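You operate a simulated robot arm through the tools that you are given. There is no shell and no other tool.

You are at the controls of a simulated robot arm. One attempt, no reset.

TASK
Brush the dust off the red book while the vacuum runs.
Fine: dial as the suction card says before brushing, back to Off after; put the soft brush back; the book stays in its tray. Set down upright: soft brush. What is to be rubbed or washed off counts as gone when no trace of it is left.
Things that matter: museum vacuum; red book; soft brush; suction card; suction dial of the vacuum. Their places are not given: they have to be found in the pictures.

The check looks at the end state, three seconds after you hand in, the way a careful person would. Anything else that was tipped, shoved, dropped, spilled or broken makes it a failure.

THE ROBOT
A 7-joint arm with a two-finger parallel gripper, fixed in place. Base frame: the origin is at the foot of the arm, x ahead of it, y to its left, z up; the work surface is at about z = 0.8. Readings come in m, degrees, newtons and seconds.
Its first joint turns from -132.0 to 132.0 degrees. Payload 3.91 kg.
The TCP is the grasp point between the finger pads, 0.03 m short of the fingertips. In the tool frame z runs along the fingers and y along their closing line. Largest opening 0.11 m; finger width 0.02, thickness 0.01; the body of the gripper, 0.048 by 0.112 m, starts 0.055 m behind the TCP.
Orientation is that of the tool frame in the base frame, as a unit quaternion [w, x, y, z]. With the fingers straight down and closing along the base's y, the tool's x points along the base's -x, its y along +y and its z along -z.

THE INTERFACE
- The arm moves only by the tool step_arm. Its argument "steps" is a list of rows, each an object of numbers (a shift or turn left out is 0, a gripper value left out holds the last): "tx", "ty", "tz": the shift along the base's x, y, z in units of 300 mm (1.0 is 300 mm); "rx", "ry", "rz": the turn, a rotation vector about the base's x, y, z in units of 90 degrees (1.0 is 90 degrees). In form: [{"tx": .., "ty": .., "tz": .., "rx": .., "ry": .., "rz": ..}, ...]. A call has 1 to 20 rows; each row is the pose to reach, as a shift and turn from the pose commanded when the call began. "jaw" is the finger opening in m, from 0 to 0.11, set as the call begins (left out, the last holds). A call with a number of a shift or a turn outside -1 to 1 is refused whole. A row lasts 0.2 s, in which the tool goes at most 0.05 m and 8.6 degrees; a call with a longer step from one row to the next is refused whole, and so is a gripper value outside its range. A pose out of reach is approached as far as the arm can. The call stops where the force on the tool passes 40 N (or 10 N more than at its start, if that is more) or the arm is blocked; 0.2 s more then pass. The fingers move at their own pace (about 0.108 m/s each) and stop on an object; they squeeze with about 36 N. The grip force told is the motor's: it shows also when the fingers shut on nothing. Time passes only in rows, and 0.2 s behind the last, so rows that repeat a pose let the fingers close. It gives the time, the measured TCP pose, the force on the tool (base axes), the opening and the grip force at its end, in the units of the frame above (readings bear some noise), with the torque about the TCP (base axes, N m) and any sound that the robot's microphone picked up.
- Cameras (640 x 400 px; columns grow to the right, rows downward): "scene" is fixed at [0.4, -0.5022, 1.5933]; the picture's right is [0.91, -0.42, 0.00], its down [-0.20, -0.42, -0.88] and it looks along [0.37, 0.80, -0.47] (base axes); focal length 360 px, centre (320, 200). "wrist" rides on the gripper at [0.072, 0.017, -0.103] in the tool frame; the picture's right is [-0.23, 0.97, 0.00], its down [-0.76, -0.18, -0.62] and it looks along [-0.61, -0.14, 0.78] (tool axes); focal length 222 px, centre (320, 200).
- grab_frame(camera): a new picture of that camera. No time passes.
- locate(camera, pixels): there is no depth. For up to 12 entries [column, row, z] of the newest picture of that camera ("zoom" is the newest enlarged one), the place [x, y] in the base frame at which the ray of that pixel passes the height z, good to about 0.002 m. No time passes.
- close_up(camera, box): a new picture of the part [left, top, right, bottom] of that camera's present view, enlarged. No time passes.
- job_done(): hands the job in; it is judged then, once.

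Leave the gripper open and the arm clear of the work at the hand-in unless told otherwise.

The tools are called after "Request:" by a JSON object that holds its "method" and its "body". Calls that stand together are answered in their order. step_arm: Moves the arm, as the interface text tells. Its arguments: {"type":"object","properties":{"steps":{"type":"array","items":{"type":"object","properties":{"tx":{"type":"number"},"ty":{"type":"number"},"tz":{"type":"number"},"rx":{"type":"number"},"ry":{"type":"number"},"rz":{"type":"number"}}}},"jaw":{"type":"number"}},"required":["steps"]} The other tools are called the same way: grab_frame (camera) takes a picture; locate (camera, pixels) gives the place at which the rays of pixels pass given heights; close_up (camera, box) takes an enlarged picture of a part of a camera's view; job_done () hands the job in.

At the start:

```text
time: 0.0
ee_pos: [0.5921, 0.4276, 1.2502]
tcp_rot: [0.0, 0.0, 1.0, 0.001]
wrist_force: [0.4, -0.2, 0.3]
wrist_torque: [0.03, 0.0, -0.02]
width: 0.1101
grasp_force: 0.1
```

scene: 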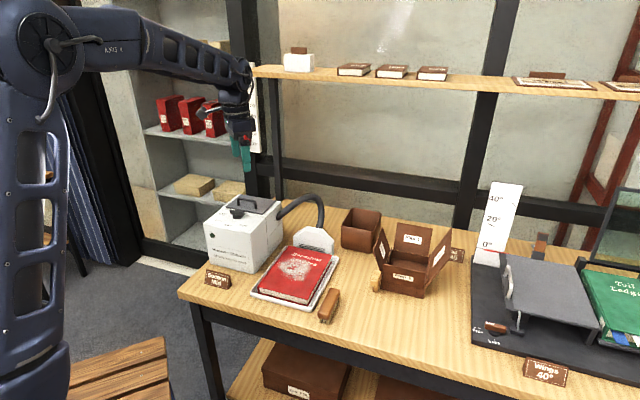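
wrist: 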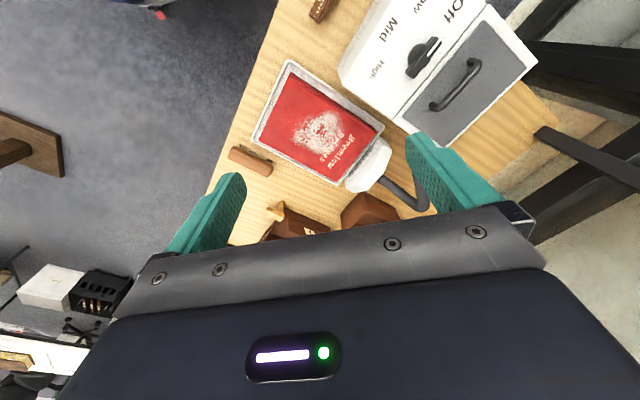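

I see the red book in a white tray around scene (300,275), the vacuum at (243,232), a brown card at (217,278), and a brush-like object at (328,305). I'll zoom in on these places.

Request:
{"method": "close_up", "body": {"camera": "scene", "box": [190, 180, 350, 340]}}

Request:
{"method": "close_up", "body": {"camera": "scene", "box": [195, 255, 245, 295]}}

Request:
{"method": "close_up", "body": {"camera": "wrist", "box": [220, 0, 540, 200]}}

Request:
{"method": "close_up", "body": {"camera": "scene", "box": [330, 190, 480, 310]}}

```text
2.50 times, centred on (270, 260) of scene
```

zoom: 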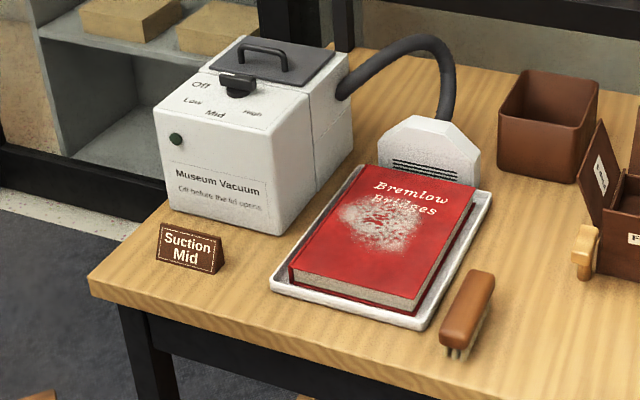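

```text
10.00 times, centred on (220, 275) of scene
```

zoom: 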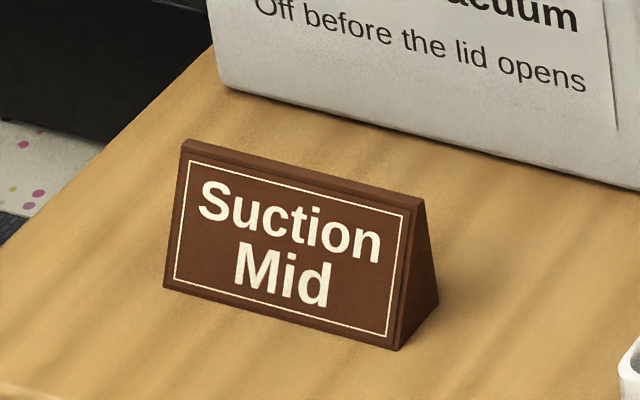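

```text
2.00 times, centred on (380, 100) of wrist
```

zoom: 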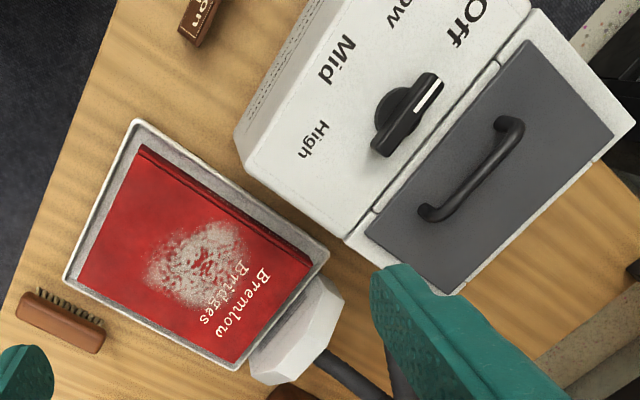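

```text
3.33 times, centred on (405, 250) of scene
```

zoom: 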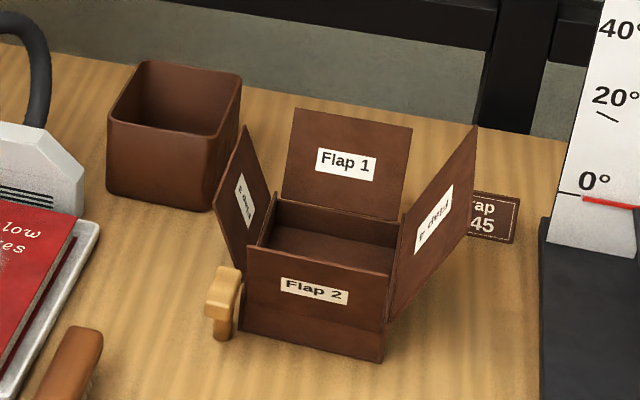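

The card reads "Suction Mid". The dial sits on top of the vacuum with marks Off / Low / Mid / High, now pointing at Off. The brush stands on its bristles to the right of the tray. I'll zoom in on the dial and brush for measurement.

Request:
{"method": "close_up", "body": {"camera": "wrist", "box": [340, 0, 500, 100]}}

Request:
{"method": "close_up", "body": {"camera": "scene", "box": [200, 185, 296, 245]}}

Request:
{"method": "close_up", "body": {"camera": "scene", "box": [296, 275, 376, 325]}}

Request:
{"method": "close_up", "body": {"camera": "wrist", "box": [215, 130, 295, 180]}}

```text
4.00 times, centred on (420, 50) of wrist
```

zoom: 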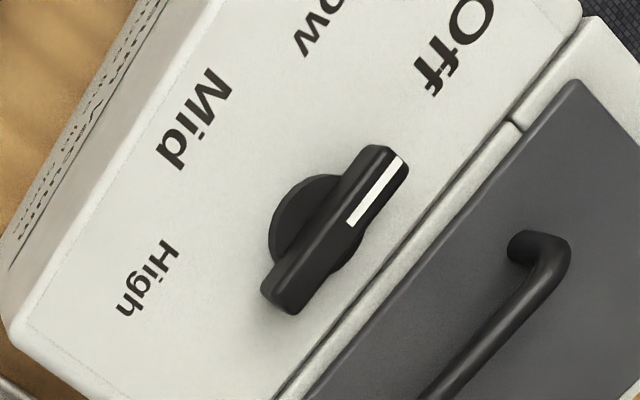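

```text
6.67 times, centred on (248, 215) of scene
```

zoom: 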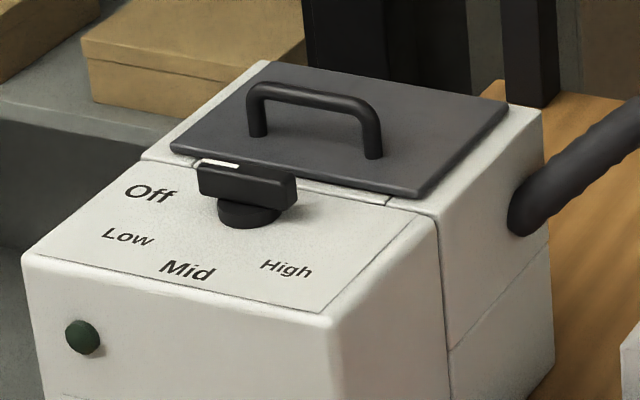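

```text
8.00 times, centred on (336, 300) of scene
```

zoom: 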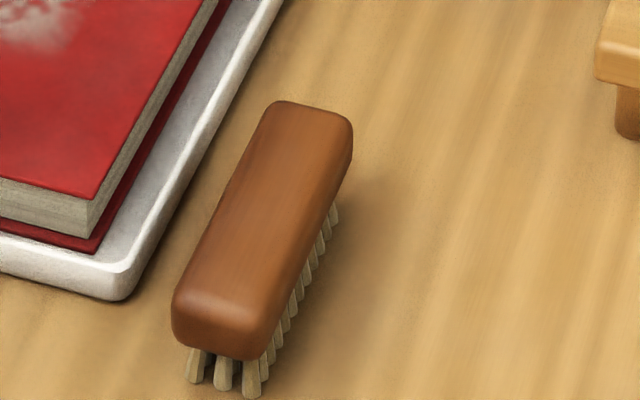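

```text
8.00 times, centred on (255, 155) of wrist
```

zoom: 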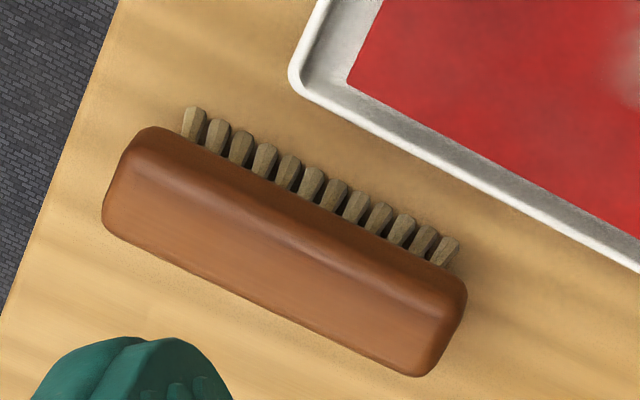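

I'll triangulate the dial, vacuum corners, brush, tray and book with both cameras at several heights.

Request:
{"method": "locate", "body": {"camera": "scene", "pixels": [[237.2, 211.3, 0.95], [237.2, 211.3, 1.05], [237.2, 216.5, 0.95], [237.2, 216.5, 1.05], [331, 314, 0.8], [317, 321.5, 0.8], [333, 298, 0.85], [336, 300, 0.85], [263.5, 216, 1.0], [204.5, 223, 1.0], [249.5, 240.5, 1.0], [262, 268, 0.8]]}}

Request:
{"method": "locate", "body": {"camera": "wrist", "pixels": [[424, 57.5, 0.95], [424, 57.5, 1.05], [417, 59, 0.95], [417, 59, 1.05], [239, 146, 0.8], [271, 161.5, 0.8], [229, 152, 0.85], [268.5, 176, 0.85], [400, 121, 1.0], [340, 82, 1.0], [484, 5, 1.0], [290, 62, 0.81]]}}

```text
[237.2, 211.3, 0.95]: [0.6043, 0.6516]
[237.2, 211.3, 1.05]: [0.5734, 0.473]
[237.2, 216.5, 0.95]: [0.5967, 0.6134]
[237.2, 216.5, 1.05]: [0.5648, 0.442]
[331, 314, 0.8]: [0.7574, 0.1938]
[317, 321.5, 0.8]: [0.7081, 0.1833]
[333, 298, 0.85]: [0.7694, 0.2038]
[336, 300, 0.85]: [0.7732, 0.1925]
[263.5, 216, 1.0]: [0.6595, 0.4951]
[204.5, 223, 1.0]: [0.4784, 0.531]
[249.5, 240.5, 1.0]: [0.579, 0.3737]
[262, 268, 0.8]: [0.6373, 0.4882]
```

```text
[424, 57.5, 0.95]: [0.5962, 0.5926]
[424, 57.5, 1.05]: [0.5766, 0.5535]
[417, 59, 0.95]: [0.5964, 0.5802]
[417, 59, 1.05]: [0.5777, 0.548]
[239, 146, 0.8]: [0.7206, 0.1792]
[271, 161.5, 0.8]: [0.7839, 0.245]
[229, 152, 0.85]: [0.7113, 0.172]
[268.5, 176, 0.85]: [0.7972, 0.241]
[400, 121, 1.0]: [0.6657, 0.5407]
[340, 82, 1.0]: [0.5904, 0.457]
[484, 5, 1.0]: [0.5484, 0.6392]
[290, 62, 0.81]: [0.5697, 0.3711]
```

The knob top comes out at about (0.59, 0.575, 0.992), and the vacuum top at z≈0.974. Before moving, I'll check the surroundings: table edges, shelf posts and tray, using the scene camera.

Request:
{"method": "locate", "body": {"camera": "scene", "pixels": [[180, 293, 0.8], [390, 350, 0.8], [265, 190, 0.8], [460, 225, 0.8], [255, 70, 1.3], [255, 70, 1.4], [315, 312, 0.8], [249, 294, 0.8], [338, 258, 0.8], [284, 232, 0.8]]}}

Request:
{"method": "close_up", "body": {"camera": "scene", "box": [200, 20, 456, 180]}}

Request:
{"method": "close_up", "body": {"camera": "scene", "box": [240, 225, 352, 315]}}

```text
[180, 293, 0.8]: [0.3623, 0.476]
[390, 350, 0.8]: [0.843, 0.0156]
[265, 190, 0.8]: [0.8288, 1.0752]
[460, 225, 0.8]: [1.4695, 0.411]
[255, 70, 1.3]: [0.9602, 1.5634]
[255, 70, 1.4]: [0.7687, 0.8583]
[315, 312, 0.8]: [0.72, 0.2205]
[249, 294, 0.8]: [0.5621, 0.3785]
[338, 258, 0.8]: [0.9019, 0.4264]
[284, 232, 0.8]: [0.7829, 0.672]
```

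```text
2.50 times, centred on (328, 100) of scene
```

zoom: 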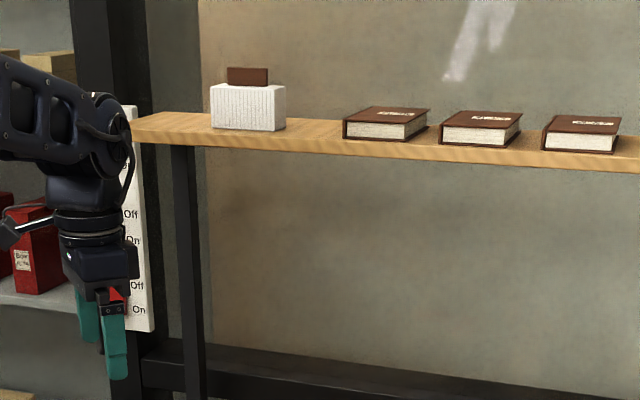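

```text
4.44 times, centred on (296, 270) of scene
```

zoom: 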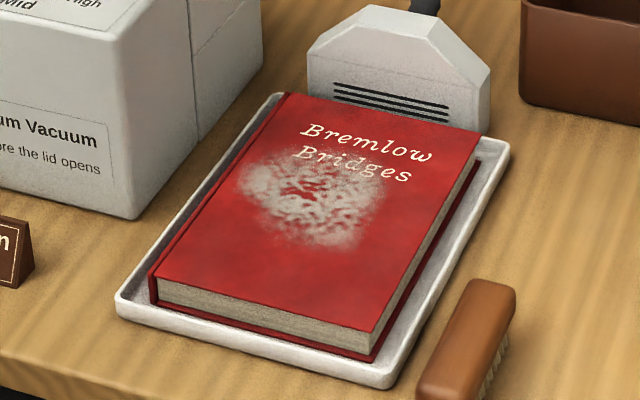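

The table runs about 45° across the base frame, and nothing stands near the path at z≥1.1. I'll move the camera to look at the dial up close: TCP to about (0.497, 0.515, 1.10), turned 45°, jaws still open.

Request:
{"method": "step_arm", "body": {"steps": [{"tx": -0.04, "ty": 0.037, "tz": -0.06, "rz": 0.0625}, {"tx": -0.08, "ty": 0.073, "tz": -0.125, "rz": 0.125}, {"tx": -0.12, "ty": 0.11, "tz": -0.19, "rz": 0.1875}, {"tx": -0.16, "ty": 0.146, "tz": -0.25, "rz": 0.25}, {"tx": -0.2, "ty": 0.183, "tz": -0.31, "rz": 0.3125}, {"tx": -0.24, "ty": 0.22, "tz": -0.375, "rz": 0.375}, {"tx": -0.28, "ty": 0.256, "tz": -0.44, "rz": 0.4375}, {"tx": -0.317, "ty": 0.292, "tz": -0.5, "rz": 0.5}, {"tx": -0.317, "ty": 0.292, "tz": -0.5, "rz": 0.5}]}}

Request:
{"method": "grab_frame", "body": {"camera": "wrist"}}

Request:
{"method": "grab_frame", "body": {"camera": "scene"}}

```text
time: 2.0
ee_pos: [0.4994, 0.5168, 1.098]
tcp_rot: [0.0, -0.384, 0.923, 0.0]
wrist_force: [1.1, 0.4, -0.9]
wrist_torque: [0.0, -0.01, 0.0]
width: 0.1101
grasp_force: 0.1
```

```text
taken
```

wrist: 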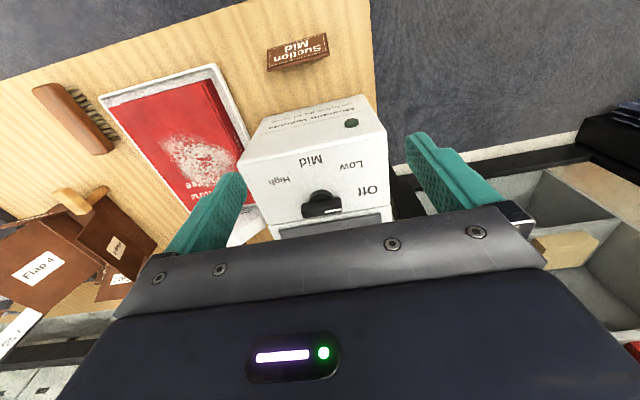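

```text
taken
```

scene: 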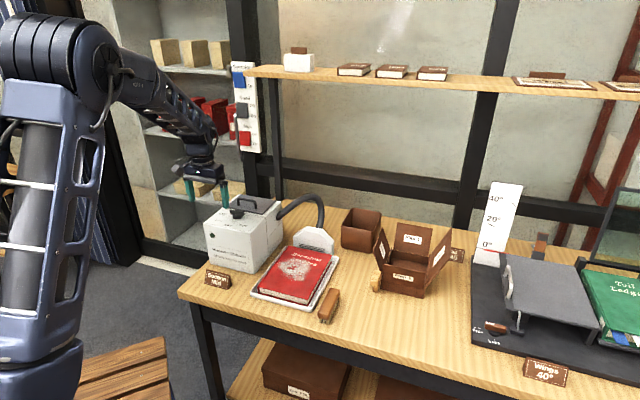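

The wrist view shows the dial at (322,203). A panel with coloured switches is visible on the post at scene (245,105). I'll zoom in on both.

Request:
{"method": "close_up", "body": {"camera": "scene", "box": [215, 55, 279, 160]}}

Request:
{"method": "close_up", "body": {"camera": "wrist", "box": [240, 130, 400, 230]}}

Request:
{"method": "close_up", "body": {"camera": "scene", "box": [200, 185, 296, 245]}}

```text
3.81 times, centred on (247, 108) of scene
```

zoom: 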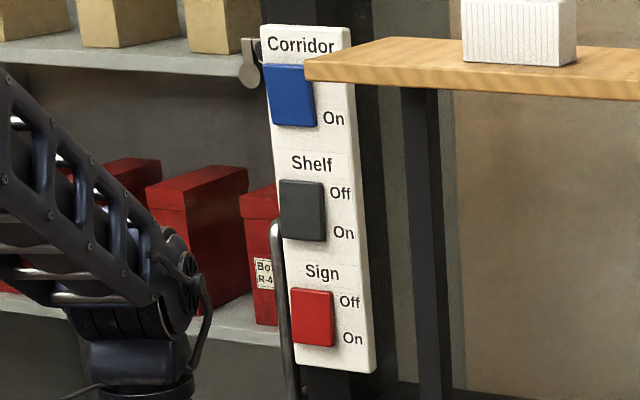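

```text
4.00 times, centred on (320, 180) of wrist
```

zoom: 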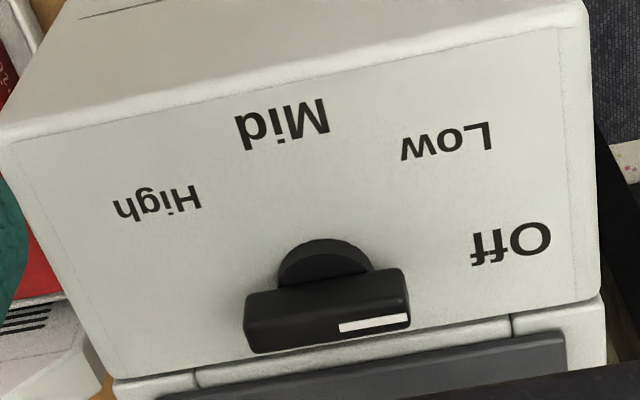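

```text
6.67 times, centred on (248, 215) of scene
```

zoom: 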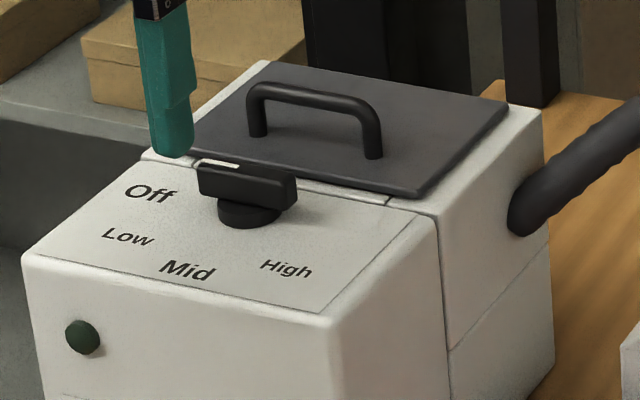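

The wall panel only controls lights, so it has no part in this job. I'll locate the dial bar, collar and printed labels on the vacuum's top.

Request:
{"method": "locate", "body": {"camera": "wrist", "pixels": [[367.75, 190.75, 0.974], [351.5, 165.25, 0.974], [311, 161, 0.974], [279.25, 180.75, 0.974], [321.25, 201.25, 0.974], [301.5, 234, 0.995], [321, 190, 0.974], [302, 237.5, 0.995], [342.5, 231, 0.995], [325, 211.75, 0.995], [342, 209, 0.995], [322.5, 210, 0.995]]}}

Request:
{"method": "locate", "body": {"camera": "scene", "pixels": [[222.5, 213.95, 0.974], [219.2, 220.25, 0.974], [228.2, 225.5, 0.974], [242.75, 225.2, 0.974], [237.2, 216.5, 0.974], [229.7, 209.2, 0.995], [244.4, 212.0, 0.995], [237.5, 210.5, 0.995], [238.2, 203.5, 1.01], [256.2, 205, 1.01]]}}

```text
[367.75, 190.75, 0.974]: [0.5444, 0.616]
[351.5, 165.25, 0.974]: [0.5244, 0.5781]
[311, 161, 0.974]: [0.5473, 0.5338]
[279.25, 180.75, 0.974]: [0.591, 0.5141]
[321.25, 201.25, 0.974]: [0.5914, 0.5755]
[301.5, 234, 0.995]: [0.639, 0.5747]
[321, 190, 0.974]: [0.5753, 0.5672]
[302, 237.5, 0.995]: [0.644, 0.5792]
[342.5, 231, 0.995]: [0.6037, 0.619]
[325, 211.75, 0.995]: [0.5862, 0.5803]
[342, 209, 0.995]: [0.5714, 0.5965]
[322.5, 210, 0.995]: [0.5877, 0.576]
```

```text
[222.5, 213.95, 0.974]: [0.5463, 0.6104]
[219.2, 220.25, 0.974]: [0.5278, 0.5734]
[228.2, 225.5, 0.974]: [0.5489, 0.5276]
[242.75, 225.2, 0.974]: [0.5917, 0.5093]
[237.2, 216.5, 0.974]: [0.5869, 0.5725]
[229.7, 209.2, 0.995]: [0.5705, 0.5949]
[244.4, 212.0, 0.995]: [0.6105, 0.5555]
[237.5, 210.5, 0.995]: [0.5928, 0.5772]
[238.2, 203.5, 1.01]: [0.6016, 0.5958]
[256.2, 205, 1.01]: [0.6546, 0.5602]
```

The bar runs along 135° (toward Off). The label directions from the dial centre, about (0.591, 0.575), are Off ≈136°, Low ≈176°, Mid ≈224° and High ≈271°. Mid is therefore a +90° turn, counter-clockwise seen from above. I'll move above the dial at z=1.10 and turn the tool −90° so the fingers straddle the bar, with the jaw at 0.05.

Request:
{"method": "step_arm", "body": {"steps": [{"tx": 0.026, "ty": 0.0167, "rz": -0.083}, {"tx": 0.052, "ty": 0.033, "rz": -0.167}, {"tx": 0.078, "ty": 0.05, "rz": -0.25}, {"tx": 0.104, "ty": 0.067, "rz": -0.333}, {"tx": 0.13, "ty": 0.083, "rz": -0.417}, {"tx": 0.156, "ty": 0.1, "rz": -0.5}, {"tx": 0.182, "ty": 0.117, "rz": -0.583}, {"tx": 0.208, "ty": 0.133, "rz": -0.667}, {"tx": 0.234, "ty": 0.15, "rz": -0.75}, {"tx": 0.26, "ty": 0.167, "rz": -0.833}, {"tx": 0.286, "ty": 0.183, "rz": -0.917}, {"tx": 0.312, "ty": 0.2, "rz": -1.0}, {"tx": 0.312, "ty": 0.2, "rz": -1.0}], "jaw": 0.05}}

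Request:
{"method": "grab_frame", "body": {"camera": "wrist"}}

Request:
{"method": "close_up", "body": {"camera": "scene", "box": [180, 150, 308, 250]}}

```text
time: 4.8
ee_pos: [0.5907, 0.5764, 1.0995]
tcp_rot: [0.0, 0.384, 0.923, 0.0]
wrist_force: [0.1, -0.6, -0.4]
wrist_torque: [-0.04, 0.01, 0.03]
width: 0.0499
grasp_force: 0.0
```

```text
taken
```

wrist: 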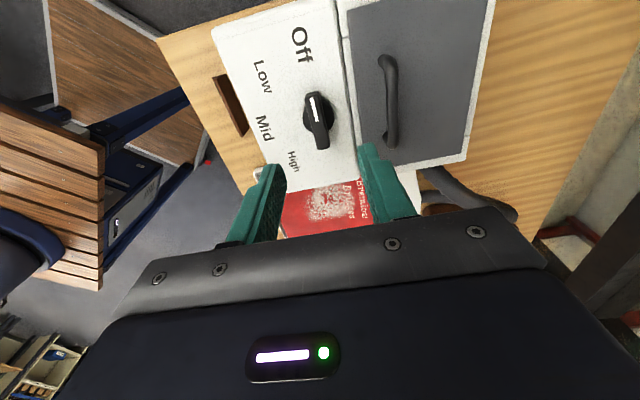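

```text
4.00 times, centred on (244, 200) of scene
```

zoom: 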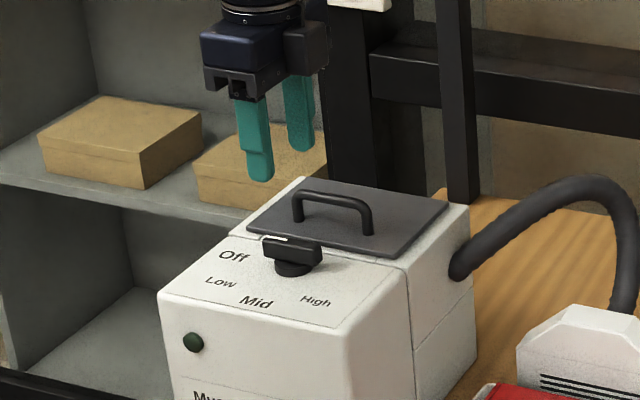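

Request:
{"method": "close_up", "body": {"camera": "wrist", "box": [260, 60, 420, 160]}}

```text
4.00 times, centred on (340, 110) of wrist
```

zoom: 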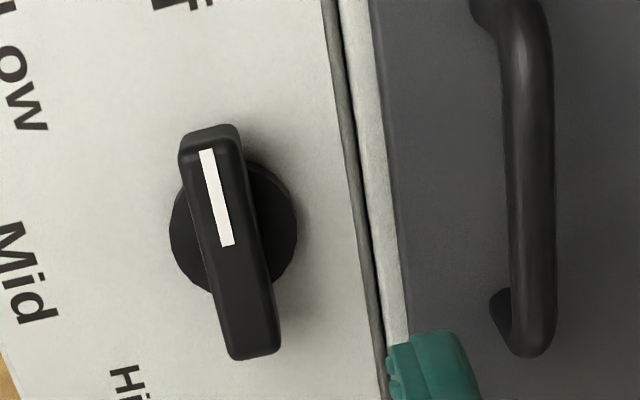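

This is a clear view down on the knob, with the bar running from zoom (211,145) to (256,355) and the collar centred near (234,228). I'll locate these points and the lid handle.

Request:
{"method": "locate", "body": {"camera": "zoom", "pixels": [[211, 147, 0.995], [256, 353, 0.995], [233, 250, 0.995], [233, 250, 1.005], [234, 228, 0.98], [170, 230, 0.98], [297, 228, 0.98], [182, 250, 0.995], [535, 345, 1.01], [525, 150, 1.01], [207, 255, 0.995], [262, 245, 0.995]]}}

Request:
{"method": "locate", "body": {"camera": "scene", "pixels": [[237.5, 210.5, 0.995], [237.5, 210.5, 1.005], [240, 199.5, 1.01], [252.5, 202, 1.01], [229.7, 209.2, 0.995]]}}

```text
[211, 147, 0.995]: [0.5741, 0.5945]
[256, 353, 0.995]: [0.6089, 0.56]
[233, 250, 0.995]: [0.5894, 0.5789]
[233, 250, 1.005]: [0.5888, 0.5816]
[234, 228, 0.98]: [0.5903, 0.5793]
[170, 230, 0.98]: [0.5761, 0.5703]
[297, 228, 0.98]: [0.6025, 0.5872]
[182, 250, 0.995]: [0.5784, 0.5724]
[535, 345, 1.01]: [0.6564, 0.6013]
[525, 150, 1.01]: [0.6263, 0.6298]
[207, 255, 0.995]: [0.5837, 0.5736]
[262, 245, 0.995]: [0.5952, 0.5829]
```

```text
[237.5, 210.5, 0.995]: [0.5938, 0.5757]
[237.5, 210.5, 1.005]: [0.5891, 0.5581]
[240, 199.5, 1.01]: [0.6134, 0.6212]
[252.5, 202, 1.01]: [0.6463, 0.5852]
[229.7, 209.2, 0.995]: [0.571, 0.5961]
```

The bar top is at z≈0.995, about 15 mm thick and 49 mm long, centred near (0.591, 0.577). The lid handle is about 6 cm behind it, top at z≈1.00. I'll descend to TCP z≈1.006, so the tips stop at 0.976 just above the top plate, with the jaw still 0.05.

Request:
{"method": "step_arm", "body": {"steps": [{"tz": -0.07, "ty": 0.003}, {"tz": -0.14, "ty": 0.005}, {"tz": -0.2, "ty": 0.005}, {"tz": -0.26, "ty": 0.005}, {"tz": -0.29, "ty": 0.005}, {"tz": -0.313, "ty": 0.005}, {"tz": -0.313, "ty": 0.005}]}}

Request:
{"method": "grab_frame", "body": {"camera": "wrist"}}

Request:
{"method": "close_up", "body": {"camera": "scene", "box": [200, 175, 296, 235]}}

```text
time: 6.4
ee_pos: [0.591, 0.577, 1.0058]
tcp_rot: [0.0, 0.383, 0.924, 0.0]
wrist_force: [-0.1, -0.4, -0.5]
wrist_torque: [0.01, 0.02, 0.0]
width: 0.05
grasp_force: 0.1
```

```text
taken
```

wrist: 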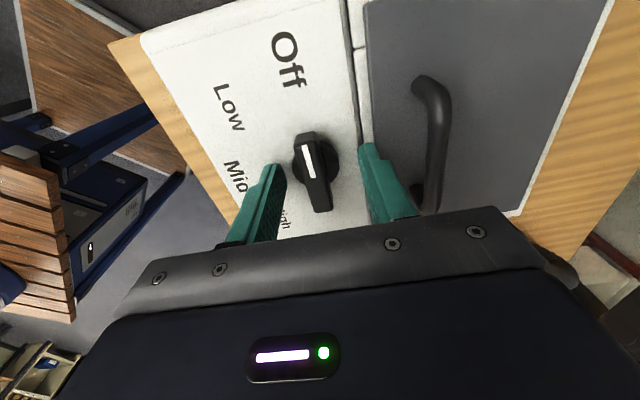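

```text
6.67 times, centred on (248, 205) of scene
```

zoom: 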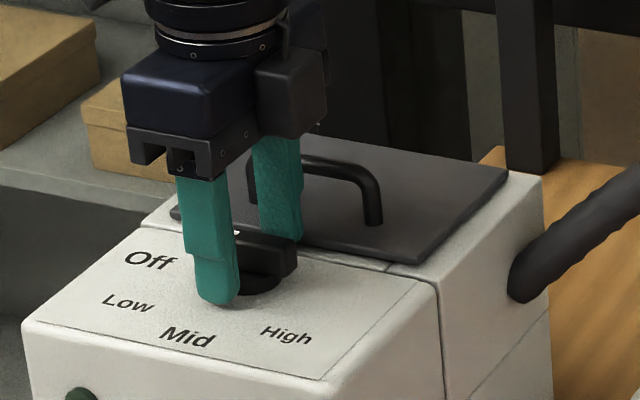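

The bar sits midway between the fingers, with the handle clear behind them. I'll close the jaws on the bar.

Request:
{"method": "step_arm", "body": {"steps": [{}, {}, {}, {}], "jaw": 0.005}}

Request:
{"method": "grab_frame", "body": {"camera": "wrist"}}

```text
time: 7.0
ee_pos: [0.5899, 0.575, 1.0039]
tcp_rot: [-0.001, 0.383, 0.924, -0.003]
wrist_force: [-8.9, -10.4, 9.3]
wrist_torque: [-0.25, 0.48, 0.02]
width: 0.0316
grasp_force: 44.6
stopped in row 3: the force on the tool passed its limit at 42 N (the readings are from after the stop); the commanded pose is now the measured one
```

```text
taken
```

wrist: 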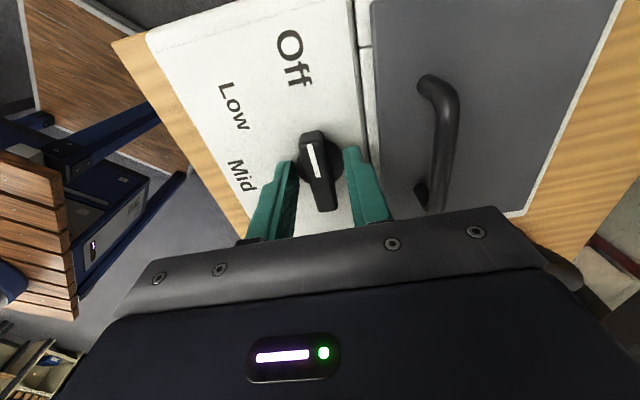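

The fingers stopped at 0.0316 m, which is the round collar below the bar, so the tips are a bit too low. I'll reopen, raise about 10 mm, and recentre to (0.591, 0.577).

Request:
{"method": "step_arm", "body": {"steps": [{}, {}, {"tz": 0.015}, {"tz": 0.03, "tx": 0.002, "ty": 0.004}, {"tz": 0.036, "tx": 0.003, "ty": 0.006}, {"tz": 0.036, "tx": 0.003, "ty": 0.006}], "jaw": 0.05}}

Request:
{"method": "grab_frame", "body": {"camera": "wrist"}}

Request:
{"method": "close_up", "body": {"camera": "scene", "box": [180, 175, 308, 255]}}

```text
time: 8.4
ee_pos: [0.5918, 0.5775, 1.0153]
tcp_rot: [-0.001, 0.383, 0.924, -0.003]
wrist_force: [0.2, 0.9, -0.6]
wrist_torque: [0.03, 0.02, -0.01]
width: 0.0497
grasp_force: 0.1
```

```text
taken
```

wrist: 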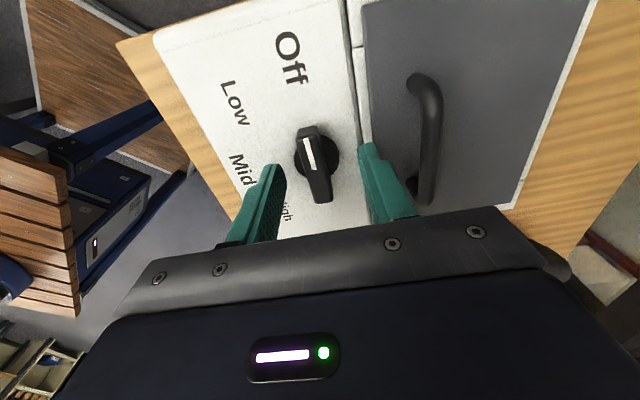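

```text
5.00 times, centred on (244, 215) of scene
```

zoom: 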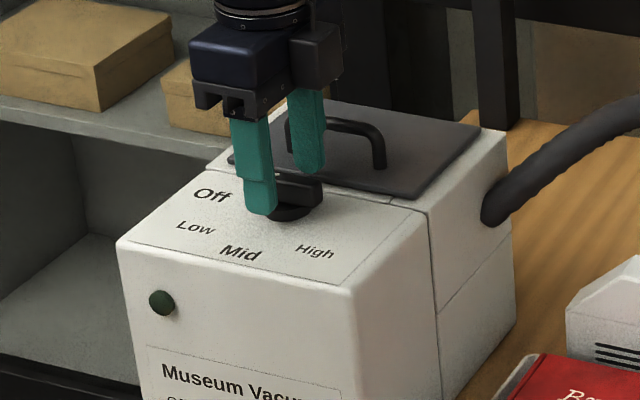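

The vacuum has not moved: the "Off" label is still at scene (222.6,214). I'll check the bar's centring between the fingertips up close before closing again.

Request:
{"method": "close_up", "body": {"camera": "wrist", "box": [240, 110, 400, 210]}}

Request:
{"method": "locate", "body": {"camera": "wrist", "pixels": [[320, 189, 1.015], [307, 127, 0.995], [323, 200, 0.995]]}}

```text
4.00 times, centred on (320, 160) of wrist
```

zoom: 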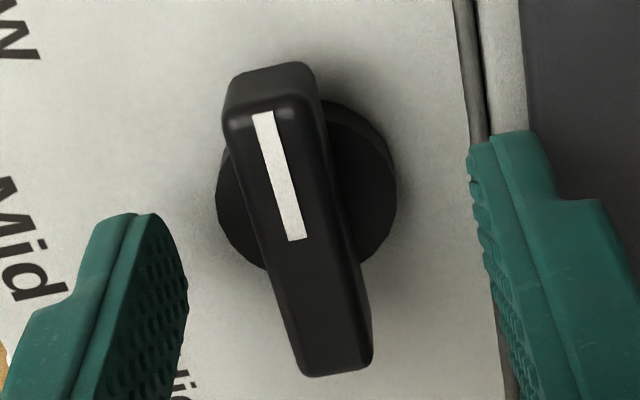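

```text
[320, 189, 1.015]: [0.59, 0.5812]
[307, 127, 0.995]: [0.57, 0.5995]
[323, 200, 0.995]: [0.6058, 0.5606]
```

The bar sits about 3–4 mm toward the front finger. I'll shift 3 mm along (−1,−1)/√2 and close part way to 0.026 to check the clearance.

Request:
{"method": "step_arm", "body": {"steps": [{"tx": -0.004, "ty": -0.004}, {"tx": -0.007, "ty": -0.007}, {"tx": -0.007, "ty": -0.007}], "jaw": 0.026}}

Request:
{"method": "close_up", "body": {"camera": "wrist", "box": [240, 110, 400, 210]}}

```text
time: 9.2
ee_pos: [0.5884, 0.5764, 1.0145]
tcp_rot: [-0.001, 0.382, 0.924, -0.003]
wrist_force: [0.7, -0.3, 0.4]
wrist_torque: [0.01, 0.01, 0.0]
width: 0.0261
grasp_force: 0.0
```

```text
4.00 times, centred on (320, 160) of wrist
```

zoom: 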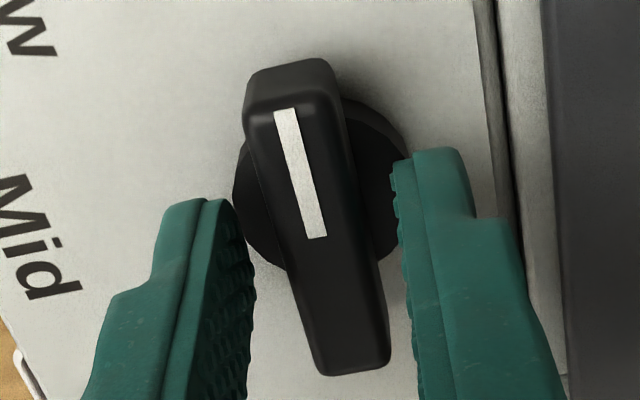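

The tips now clear the collar and the bar is nearly centred. I'll shift 1 mm more and close on the bar.

Request:
{"method": "step_arm", "body": {"steps": [{"tx": -0.002, "ty": -0.002}, {"tx": -0.002, "ty": -0.002}, {"tx": -0.002, "ty": -0.002}], "jaw": 0.012}}

Request:
{"method": "close_up", "body": {"camera": "wrist", "box": [240, 110, 400, 210]}}

```text
time: 10.0
ee_pos: [0.5895, 0.576, 1.0128]
tcp_rot: [-0.001, 0.383, 0.924, -0.002]
wrist_force: [5.6, 4.0, 1.6]
wrist_torque: [0.16, -0.16, -0.01]
width: 0.0156
grasp_force: 3.9
```

```text
4.00 times, centred on (320, 160) of wrist
```

zoom: 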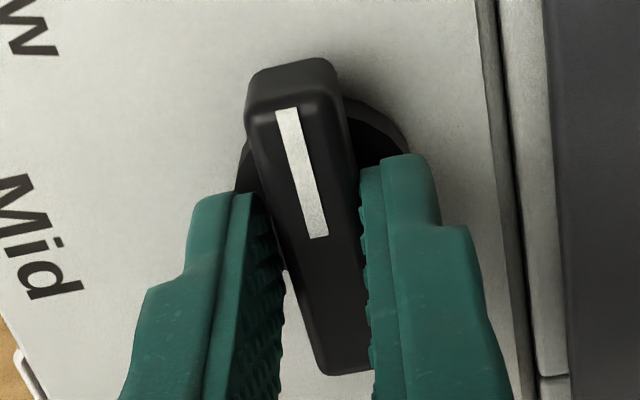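

The jaws hold the bar (opening 0.0156). I'll turn +45° first and check that the dial follows.

Request:
{"method": "step_arm", "body": {"steps": [{"tx": 0.001, "ty": 0.001}, {"tx": 0.001, "ty": 0.001, "rz": 0.0714}, {"tx": 0.001, "ty": 0.001, "rz": 0.1428}, {"tx": 0.001, "ty": 0.001, "rz": 0.2142}, {"tx": 0.001, "ty": 0.001, "rz": 0.2857}, {"tx": 0.001, "ty": 0.001, "rz": 0.3571}, {"tx": 0.001, "ty": 0.001, "rz": 0.4286}, {"tx": 0.001, "ty": 0.001, "rz": 0.5}, {"tx": 0.001, "ty": 0.001, "rz": 0.5}], "jaw": 0.01}}

Request:
{"method": "grab_frame", "body": {"camera": "wrist"}}

```text
time: 12.0
ee_pos: [0.59, 0.5762, 1.0135]
tcp_rot: [-0.001, -0.001, 1.0, -0.003]
wrist_force: [7.0, -3.8, -14.6]
wrist_torque: [0.34, -0.71, 0.01]
width: 0.014
grasp_force: 44.9
```

```text
taken
```

wrist: 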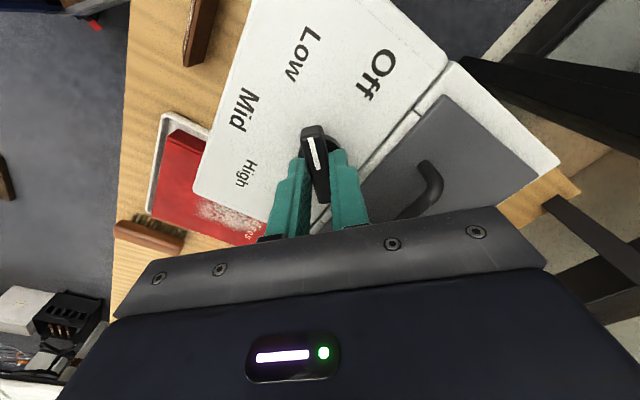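

The dial follows and now points at Low. I'll continue another +45° to Mid.

Request:
{"method": "step_arm", "body": {"steps": [{"rz": 0.0714}, {"rz": 0.1428}, {"rz": 0.2142}, {"rz": 0.2857}, {"rz": 0.3571}, {"rz": 0.4286}, {"rz": 0.5}, {"rz": 0.5}], "jaw": 0.013}}

Request:
{"method": "grab_frame", "body": {"camera": "wrist"}}

Request:
{"method": "close_up", "body": {"camera": "scene", "box": [180, 175, 308, 255]}}

```text
time: 13.8
ee_pos: [0.5897, 0.575, 1.0145]
tcp_rot: [0.001, -0.384, 0.923, -0.002]
wrist_force: [2.4, -2.4, -0.7]
wrist_torque: [0.02, -0.06, 0.0]
width: 0.0147
grasp_force: 1.9
```

```text
taken
```

wrist: 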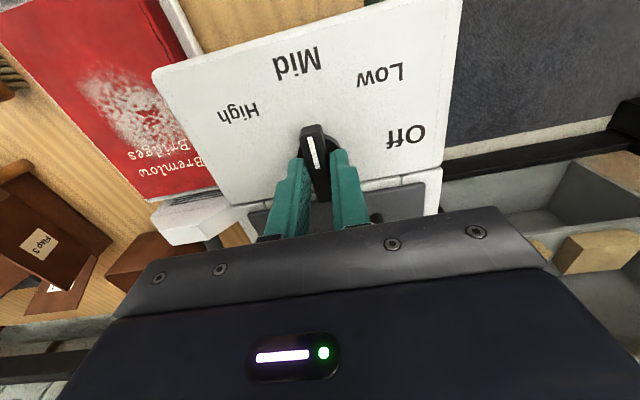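

```text
5.00 times, centred on (244, 215) of scene
```

zoom: 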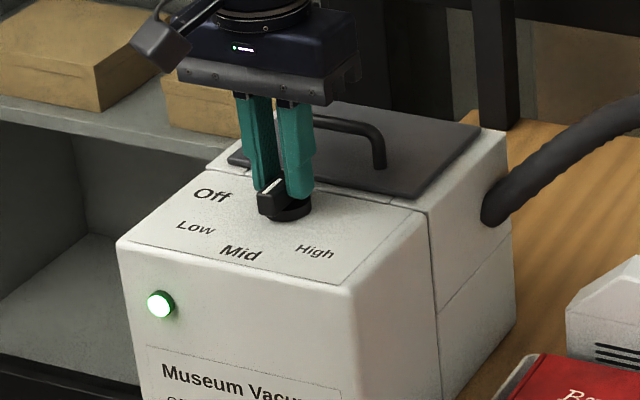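

The lamp is lit green and the dial points to Mid. I'll open the jaws and rise straight up.

Request:
{"method": "step_arm", "body": {"steps": [{}, {}, {"tz": 0.05}, {"tz": 0.15}, {"tz": 0.3}, {"tz": 0.4}, {"tz": 0.4}], "jaw": 0.04}}

Request:
{"method": "close_up", "body": {"camera": "wrist", "box": [230, 40, 430, 165]}}

Request:
{"method": "close_up", "body": {"camera": "scene", "box": [180, 175, 308, 255]}}

Request:
{"method": "grab_frame", "body": {"camera": "wrist"}}

```text
time: 15.4
ee_pos: [0.5902, 0.5745, 1.1353]
tcp_rot: [0.001, -0.383, 0.924, -0.002]
wrist_force: [-0.5, 0.2, -0.5]
wrist_torque: [0.05, -0.02, -0.01]
width: 0.0398
grasp_force: 0.1
```

```text
3.20 times, centred on (330, 102) of wrist
```

zoom: 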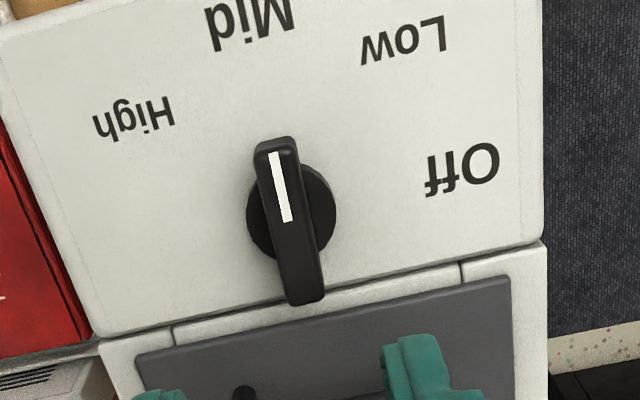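

```text
5.00 times, centred on (244, 215) of scene
```

zoom: 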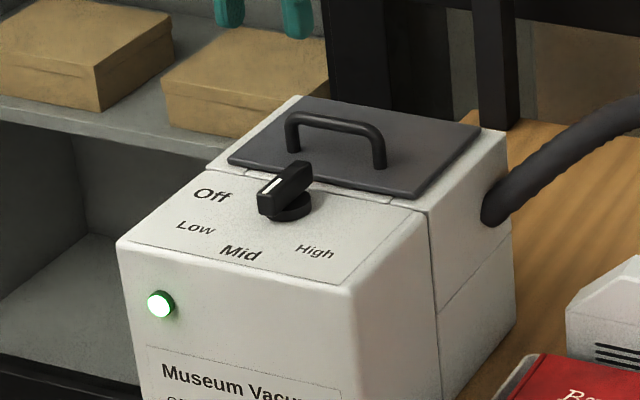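

```text
taken
```

wrist: 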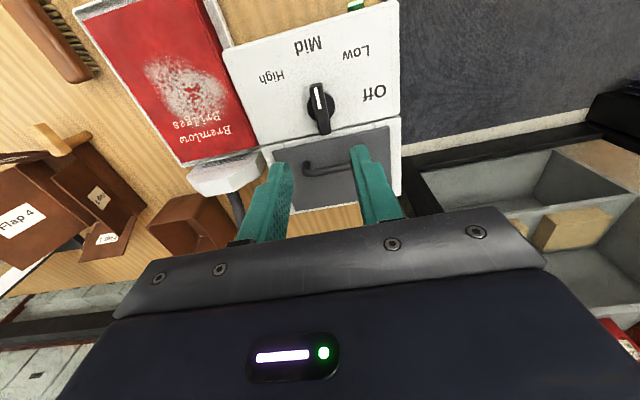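

The dial rests on Mid and the lamp is on. Next I'll head toward the brush at about (0.745, 0.21), staying high, so I can look at it closely.

Request:
{"method": "step_arm", "body": {"steps": [{"tx": 0.02, "ty": -0.12, "tz": -0.01}, {"tx": 0.04, "ty": -0.25, "tz": -0.03}, {"tx": 0.06, "ty": -0.38, "tz": -0.06}, {"tx": 0.08, "ty": -0.51, "tz": -0.1}, {"tx": 0.1, "ty": -0.64, "tz": -0.14}, {"tx": 0.13, "ty": -0.77, "tz": -0.18}, {"tx": 0.16, "ty": -0.9, "tz": -0.22}], "jaw": 0.07}}

Request:
{"method": "step_arm", "body": {"steps": [{"ty": -0.13, "tz": -0.04}, {"ty": -0.26, "tz": -0.1}, {"ty": -0.39, "tz": -0.16}, {"ty": -0.5, "tz": -0.22}, {"ty": -0.538, "tz": -0.24}, {"ty": -0.538, "tz": -0.24}]}}

Request:
{"method": "grab_frame", "body": {"camera": "wrist"}}

Request:
{"method": "grab_frame", "body": {"camera": "scene"}}

```text
time: 17.0
ee_pos: [0.6384, 0.3061, 1.07]
tcp_rot: [0.001, -0.383, 0.924, -0.002]
wrist_force: [-0.3, 0.5, -0.4]
wrist_torque: [-0.02, -0.04, 0.0]
width: 0.07
grasp_force: 0.0
```

```text
time: 18.4
ee_pos: [0.6365, 0.1423, 0.9987]
tcp_rot: [0.001, -0.383, 0.924, -0.003]
wrist_force: [0.1, -0.1, 0.1]
wrist_torque: [-0.01, -0.03, -0.03]
width: 0.07
grasp_force: 0.0
```

```text
taken
```

wrist: 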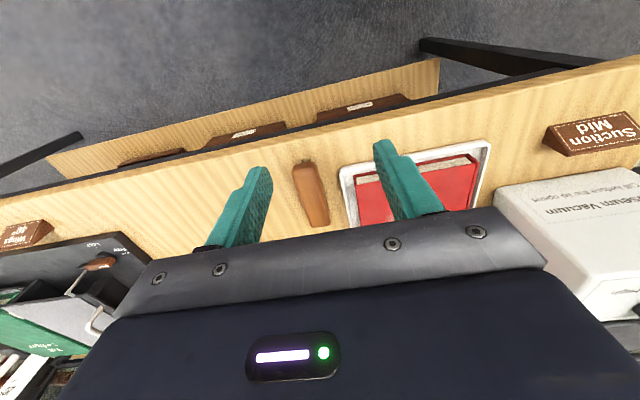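

```text
taken
```

scene: 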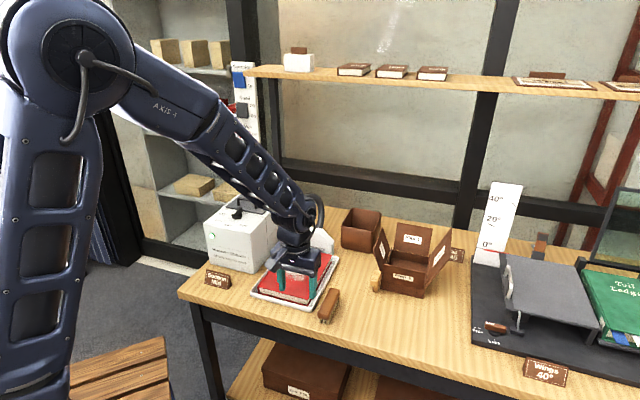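

The brush is at wrist (310,193), running near vertical in this view. I'll zoom in on it in both cameras.

Request:
{"method": "close_up", "body": {"camera": "scene", "box": [296, 275, 376, 325]}}

Request:
{"method": "close_up", "body": {"camera": "wrist", "box": [260, 145, 380, 235]}}

```text
8.00 times, centred on (336, 300) of scene
```

zoom: 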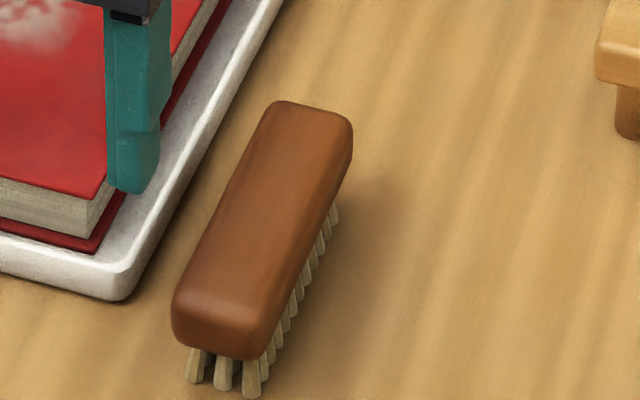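

```text
4.44 times, centred on (320, 190) of wrist
```

zoom: 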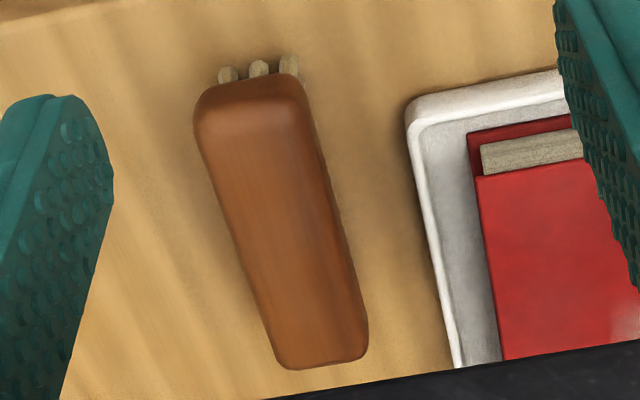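

I'll locate the brush's bristle feet and body corners in both views.

Request:
{"method": "locate", "body": {"camera": "zoom", "pixels": [[226, 70, 0.8], [258, 64, 0.8], [288, 58, 0.8], [282, 365, 0.84], [366, 353, 0.84], [282, 365, 0.83], [366, 353, 0.83], [205, 120, 0.84], [302, 100, 0.84], [248, 112, 0.84], [325, 358, 0.84]]}}

Request:
{"method": "locate", "body": {"camera": "scene", "pixels": [[320, 322.75, 0.8], [327.4, 324.4, 0.8], [323.6, 323.5, 0.8], [331, 287.9, 0.84], [339.75, 290, 0.84], [319.5, 309.4, 0.84], [328.75, 311.9, 0.84], [331, 287.9, 0.83], [339.75, 290, 0.83], [319.5, 309.4, 0.83], [328.75, 311.9, 0.83]]}}

```text
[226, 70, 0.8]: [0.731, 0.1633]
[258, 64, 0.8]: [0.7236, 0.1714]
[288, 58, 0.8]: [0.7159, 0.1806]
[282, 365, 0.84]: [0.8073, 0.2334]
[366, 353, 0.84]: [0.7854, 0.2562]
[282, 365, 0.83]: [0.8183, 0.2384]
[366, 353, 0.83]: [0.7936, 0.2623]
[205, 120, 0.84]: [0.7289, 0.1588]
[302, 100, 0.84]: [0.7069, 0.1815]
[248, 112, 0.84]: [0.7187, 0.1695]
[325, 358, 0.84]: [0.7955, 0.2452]
```

```text
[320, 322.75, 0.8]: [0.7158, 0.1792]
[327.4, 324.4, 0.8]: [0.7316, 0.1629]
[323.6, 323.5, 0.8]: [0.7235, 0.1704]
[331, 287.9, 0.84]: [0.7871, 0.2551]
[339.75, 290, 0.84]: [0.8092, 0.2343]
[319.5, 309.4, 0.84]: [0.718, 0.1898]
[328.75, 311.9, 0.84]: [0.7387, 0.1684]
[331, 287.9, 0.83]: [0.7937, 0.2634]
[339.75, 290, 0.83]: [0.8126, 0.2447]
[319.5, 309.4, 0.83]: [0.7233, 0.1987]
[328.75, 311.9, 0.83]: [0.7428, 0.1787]
```

The views agree: table z=0.80, brush top z≈0.84, width ≈0.032 m, length ≈0.108 m, centre ≈(0.7575, 0.2075), long axis at 45°. I'll check the gap to the tray rim and the height of the book.

Request:
{"method": "locate", "body": {"camera": "zoom", "pixels": [[408, 115, 0.815], [456, 365, 0.815], [475, 175, 0.83], [475, 175, 0.84], [503, 358, 0.84]]}}

Request:
{"method": "locate", "body": {"camera": "scene", "pixels": [[311, 311, 0.815], [338, 258, 0.815], [300, 302, 0.83], [300, 302, 0.84]]}}

Request:
{"method": "close_up", "body": {"camera": "scene", "box": [240, 225, 352, 325]}}

```text
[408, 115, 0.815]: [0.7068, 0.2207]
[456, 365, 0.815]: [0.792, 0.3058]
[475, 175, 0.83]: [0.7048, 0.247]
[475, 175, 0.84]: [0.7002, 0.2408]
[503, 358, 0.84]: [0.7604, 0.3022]
```

```text
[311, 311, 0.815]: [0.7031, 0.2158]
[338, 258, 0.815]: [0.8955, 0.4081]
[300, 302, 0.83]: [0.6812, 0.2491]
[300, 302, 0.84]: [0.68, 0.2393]
```

```text
4.00 times, centred on (296, 275) of scene
```

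zoom: 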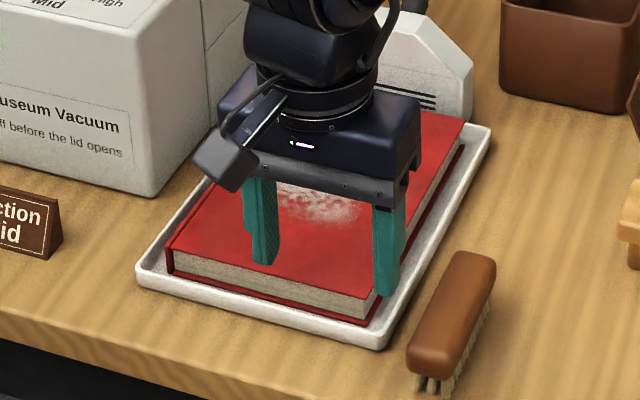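

The tray's outer edge is 29 mm from the brush side, so a 0.05 m opening clears it by about 1 cm. I'll move above the brush at (0.758, 0.206, 0.93), jaw 0.05.

Request:
{"method": "step_arm", "body": {"steps": [{"tx": 0.08, "ty": 0.04, "tz": -0.03}, {"tx": 0.16, "ty": 0.08, "tz": -0.07}, {"tx": 0.24, "ty": 0.12, "tz": -0.11}, {"tx": 0.32, "ty": 0.165, "tz": -0.16}, {"tx": 0.404, "ty": 0.21, "tz": -0.2}, {"tx": 0.404, "ty": 0.21, "tz": -0.225}, {"tx": 0.404, "ty": 0.21, "tz": -0.225}], "jaw": 0.05}}

Request:
{"method": "grab_frame", "body": {"camera": "wrist"}}

Request:
{"method": "close_up", "body": {"camera": "scene", "box": [280, 230, 392, 330]}}

```text
time: 20.0
ee_pos: [0.7582, 0.208, 0.9287]
tcp_rot: [0.002, -0.382, 0.924, -0.002]
wrist_force: [0.9, -0.2, 0.2]
wrist_torque: [-0.03, 0.0, 0.01]
width: 0.0501
grasp_force: 0.1
```

```text
taken
```

wrist: 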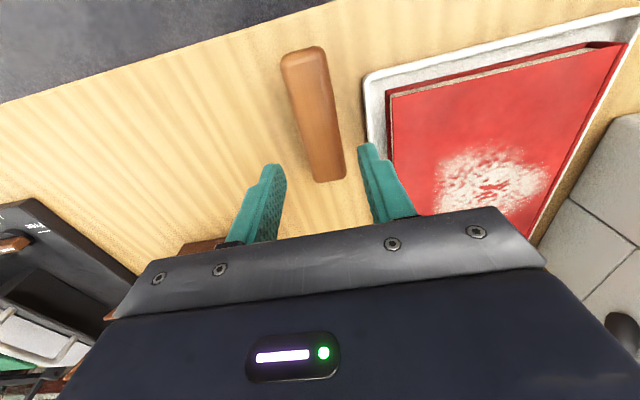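

```text
4.00 times, centred on (336, 280) of scene
```

zoom: 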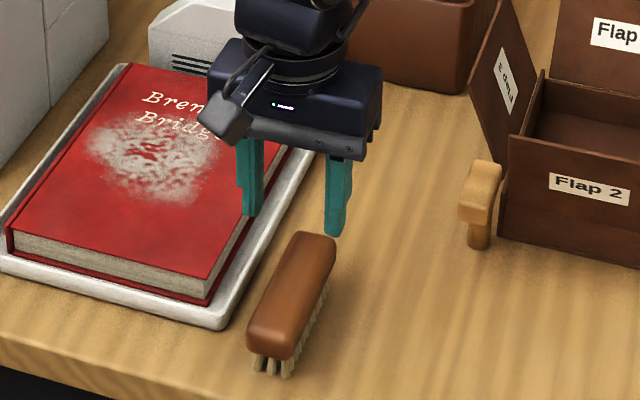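

The brush is between the finger columns. I'll check the brush corners and get a first estimate of the book's corners from this view.

Request:
{"method": "locate", "body": {"camera": "wrist", "pixels": [[283, 65, 0.84], [323, 52, 0.84], [316, 181, 0.84], [345, 176, 0.84], [391, 96, 0.83], [391, 96, 0.84], [606, 46, 0.83], [606, 46, 0.84], [436, 165, 0.835], [545, 168, 0.835], [466, 148, 0.835], [440, 210, 0.835]]}}

Request:
{"method": "close_up", "body": {"camera": "wrist", "box": [240, 30, 400, 190]}}

```text
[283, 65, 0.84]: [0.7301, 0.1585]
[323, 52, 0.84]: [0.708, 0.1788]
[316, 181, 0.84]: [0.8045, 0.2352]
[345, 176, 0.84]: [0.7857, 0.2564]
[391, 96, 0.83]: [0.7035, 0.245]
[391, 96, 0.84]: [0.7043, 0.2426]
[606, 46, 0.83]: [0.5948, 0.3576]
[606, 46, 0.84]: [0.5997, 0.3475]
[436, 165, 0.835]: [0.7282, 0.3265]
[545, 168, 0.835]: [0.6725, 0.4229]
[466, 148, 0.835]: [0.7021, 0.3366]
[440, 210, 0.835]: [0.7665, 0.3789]
```

```text
2.50 times, centred on (320, 110) of wrist
```

zoom: 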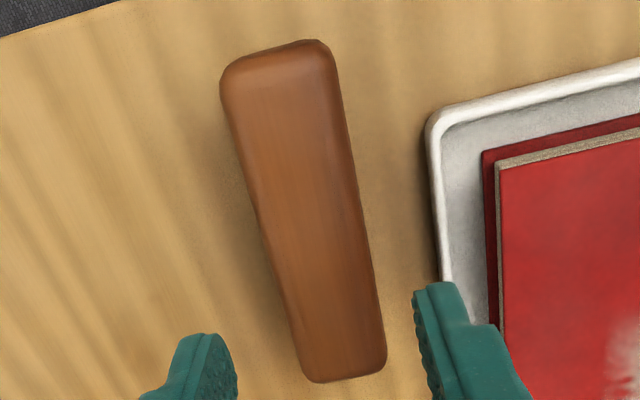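

The brush centre reads (0.757, 0.207), right under the TCP. I'll descend to z≈0.847.

Request:
{"method": "step_arm", "body": {"steps": [{"tz": -0.06}, {"tz": -0.12}, {"tz": -0.18}, {"tz": -0.23}, {"tz": -0.26}, {"tz": -0.275}, {"tz": -0.275}]}}

Request:
{"method": "grab_frame", "body": {"camera": "wrist"}}

Request:
{"method": "close_up", "body": {"camera": "scene", "box": [280, 250, 376, 330]}}

```text
time: 21.6
ee_pos: [0.7583, 0.2069, 0.8456]
tcp_rot: [0.001, -0.383, 0.924, -0.002]
wrist_force: [0.6, 0.3, -0.3]
wrist_torque: [0.01, -0.02, -0.01]
width: 0.0502
grasp_force: 0.0
```

```text
taken
```

wrist: 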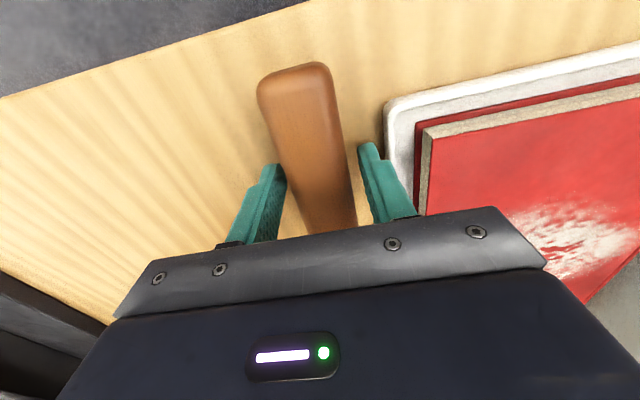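

```text
5.00 times, centred on (328, 290) of scene
```

zoom: 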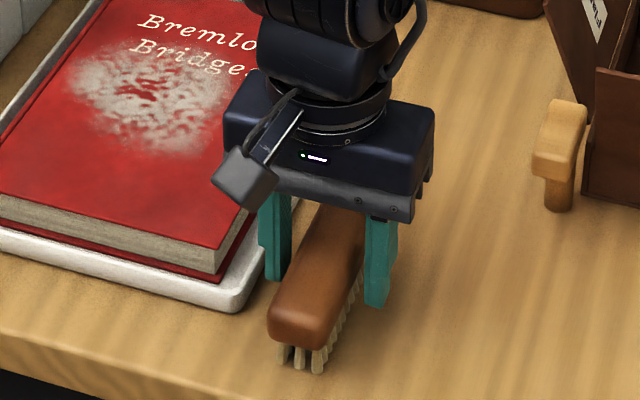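

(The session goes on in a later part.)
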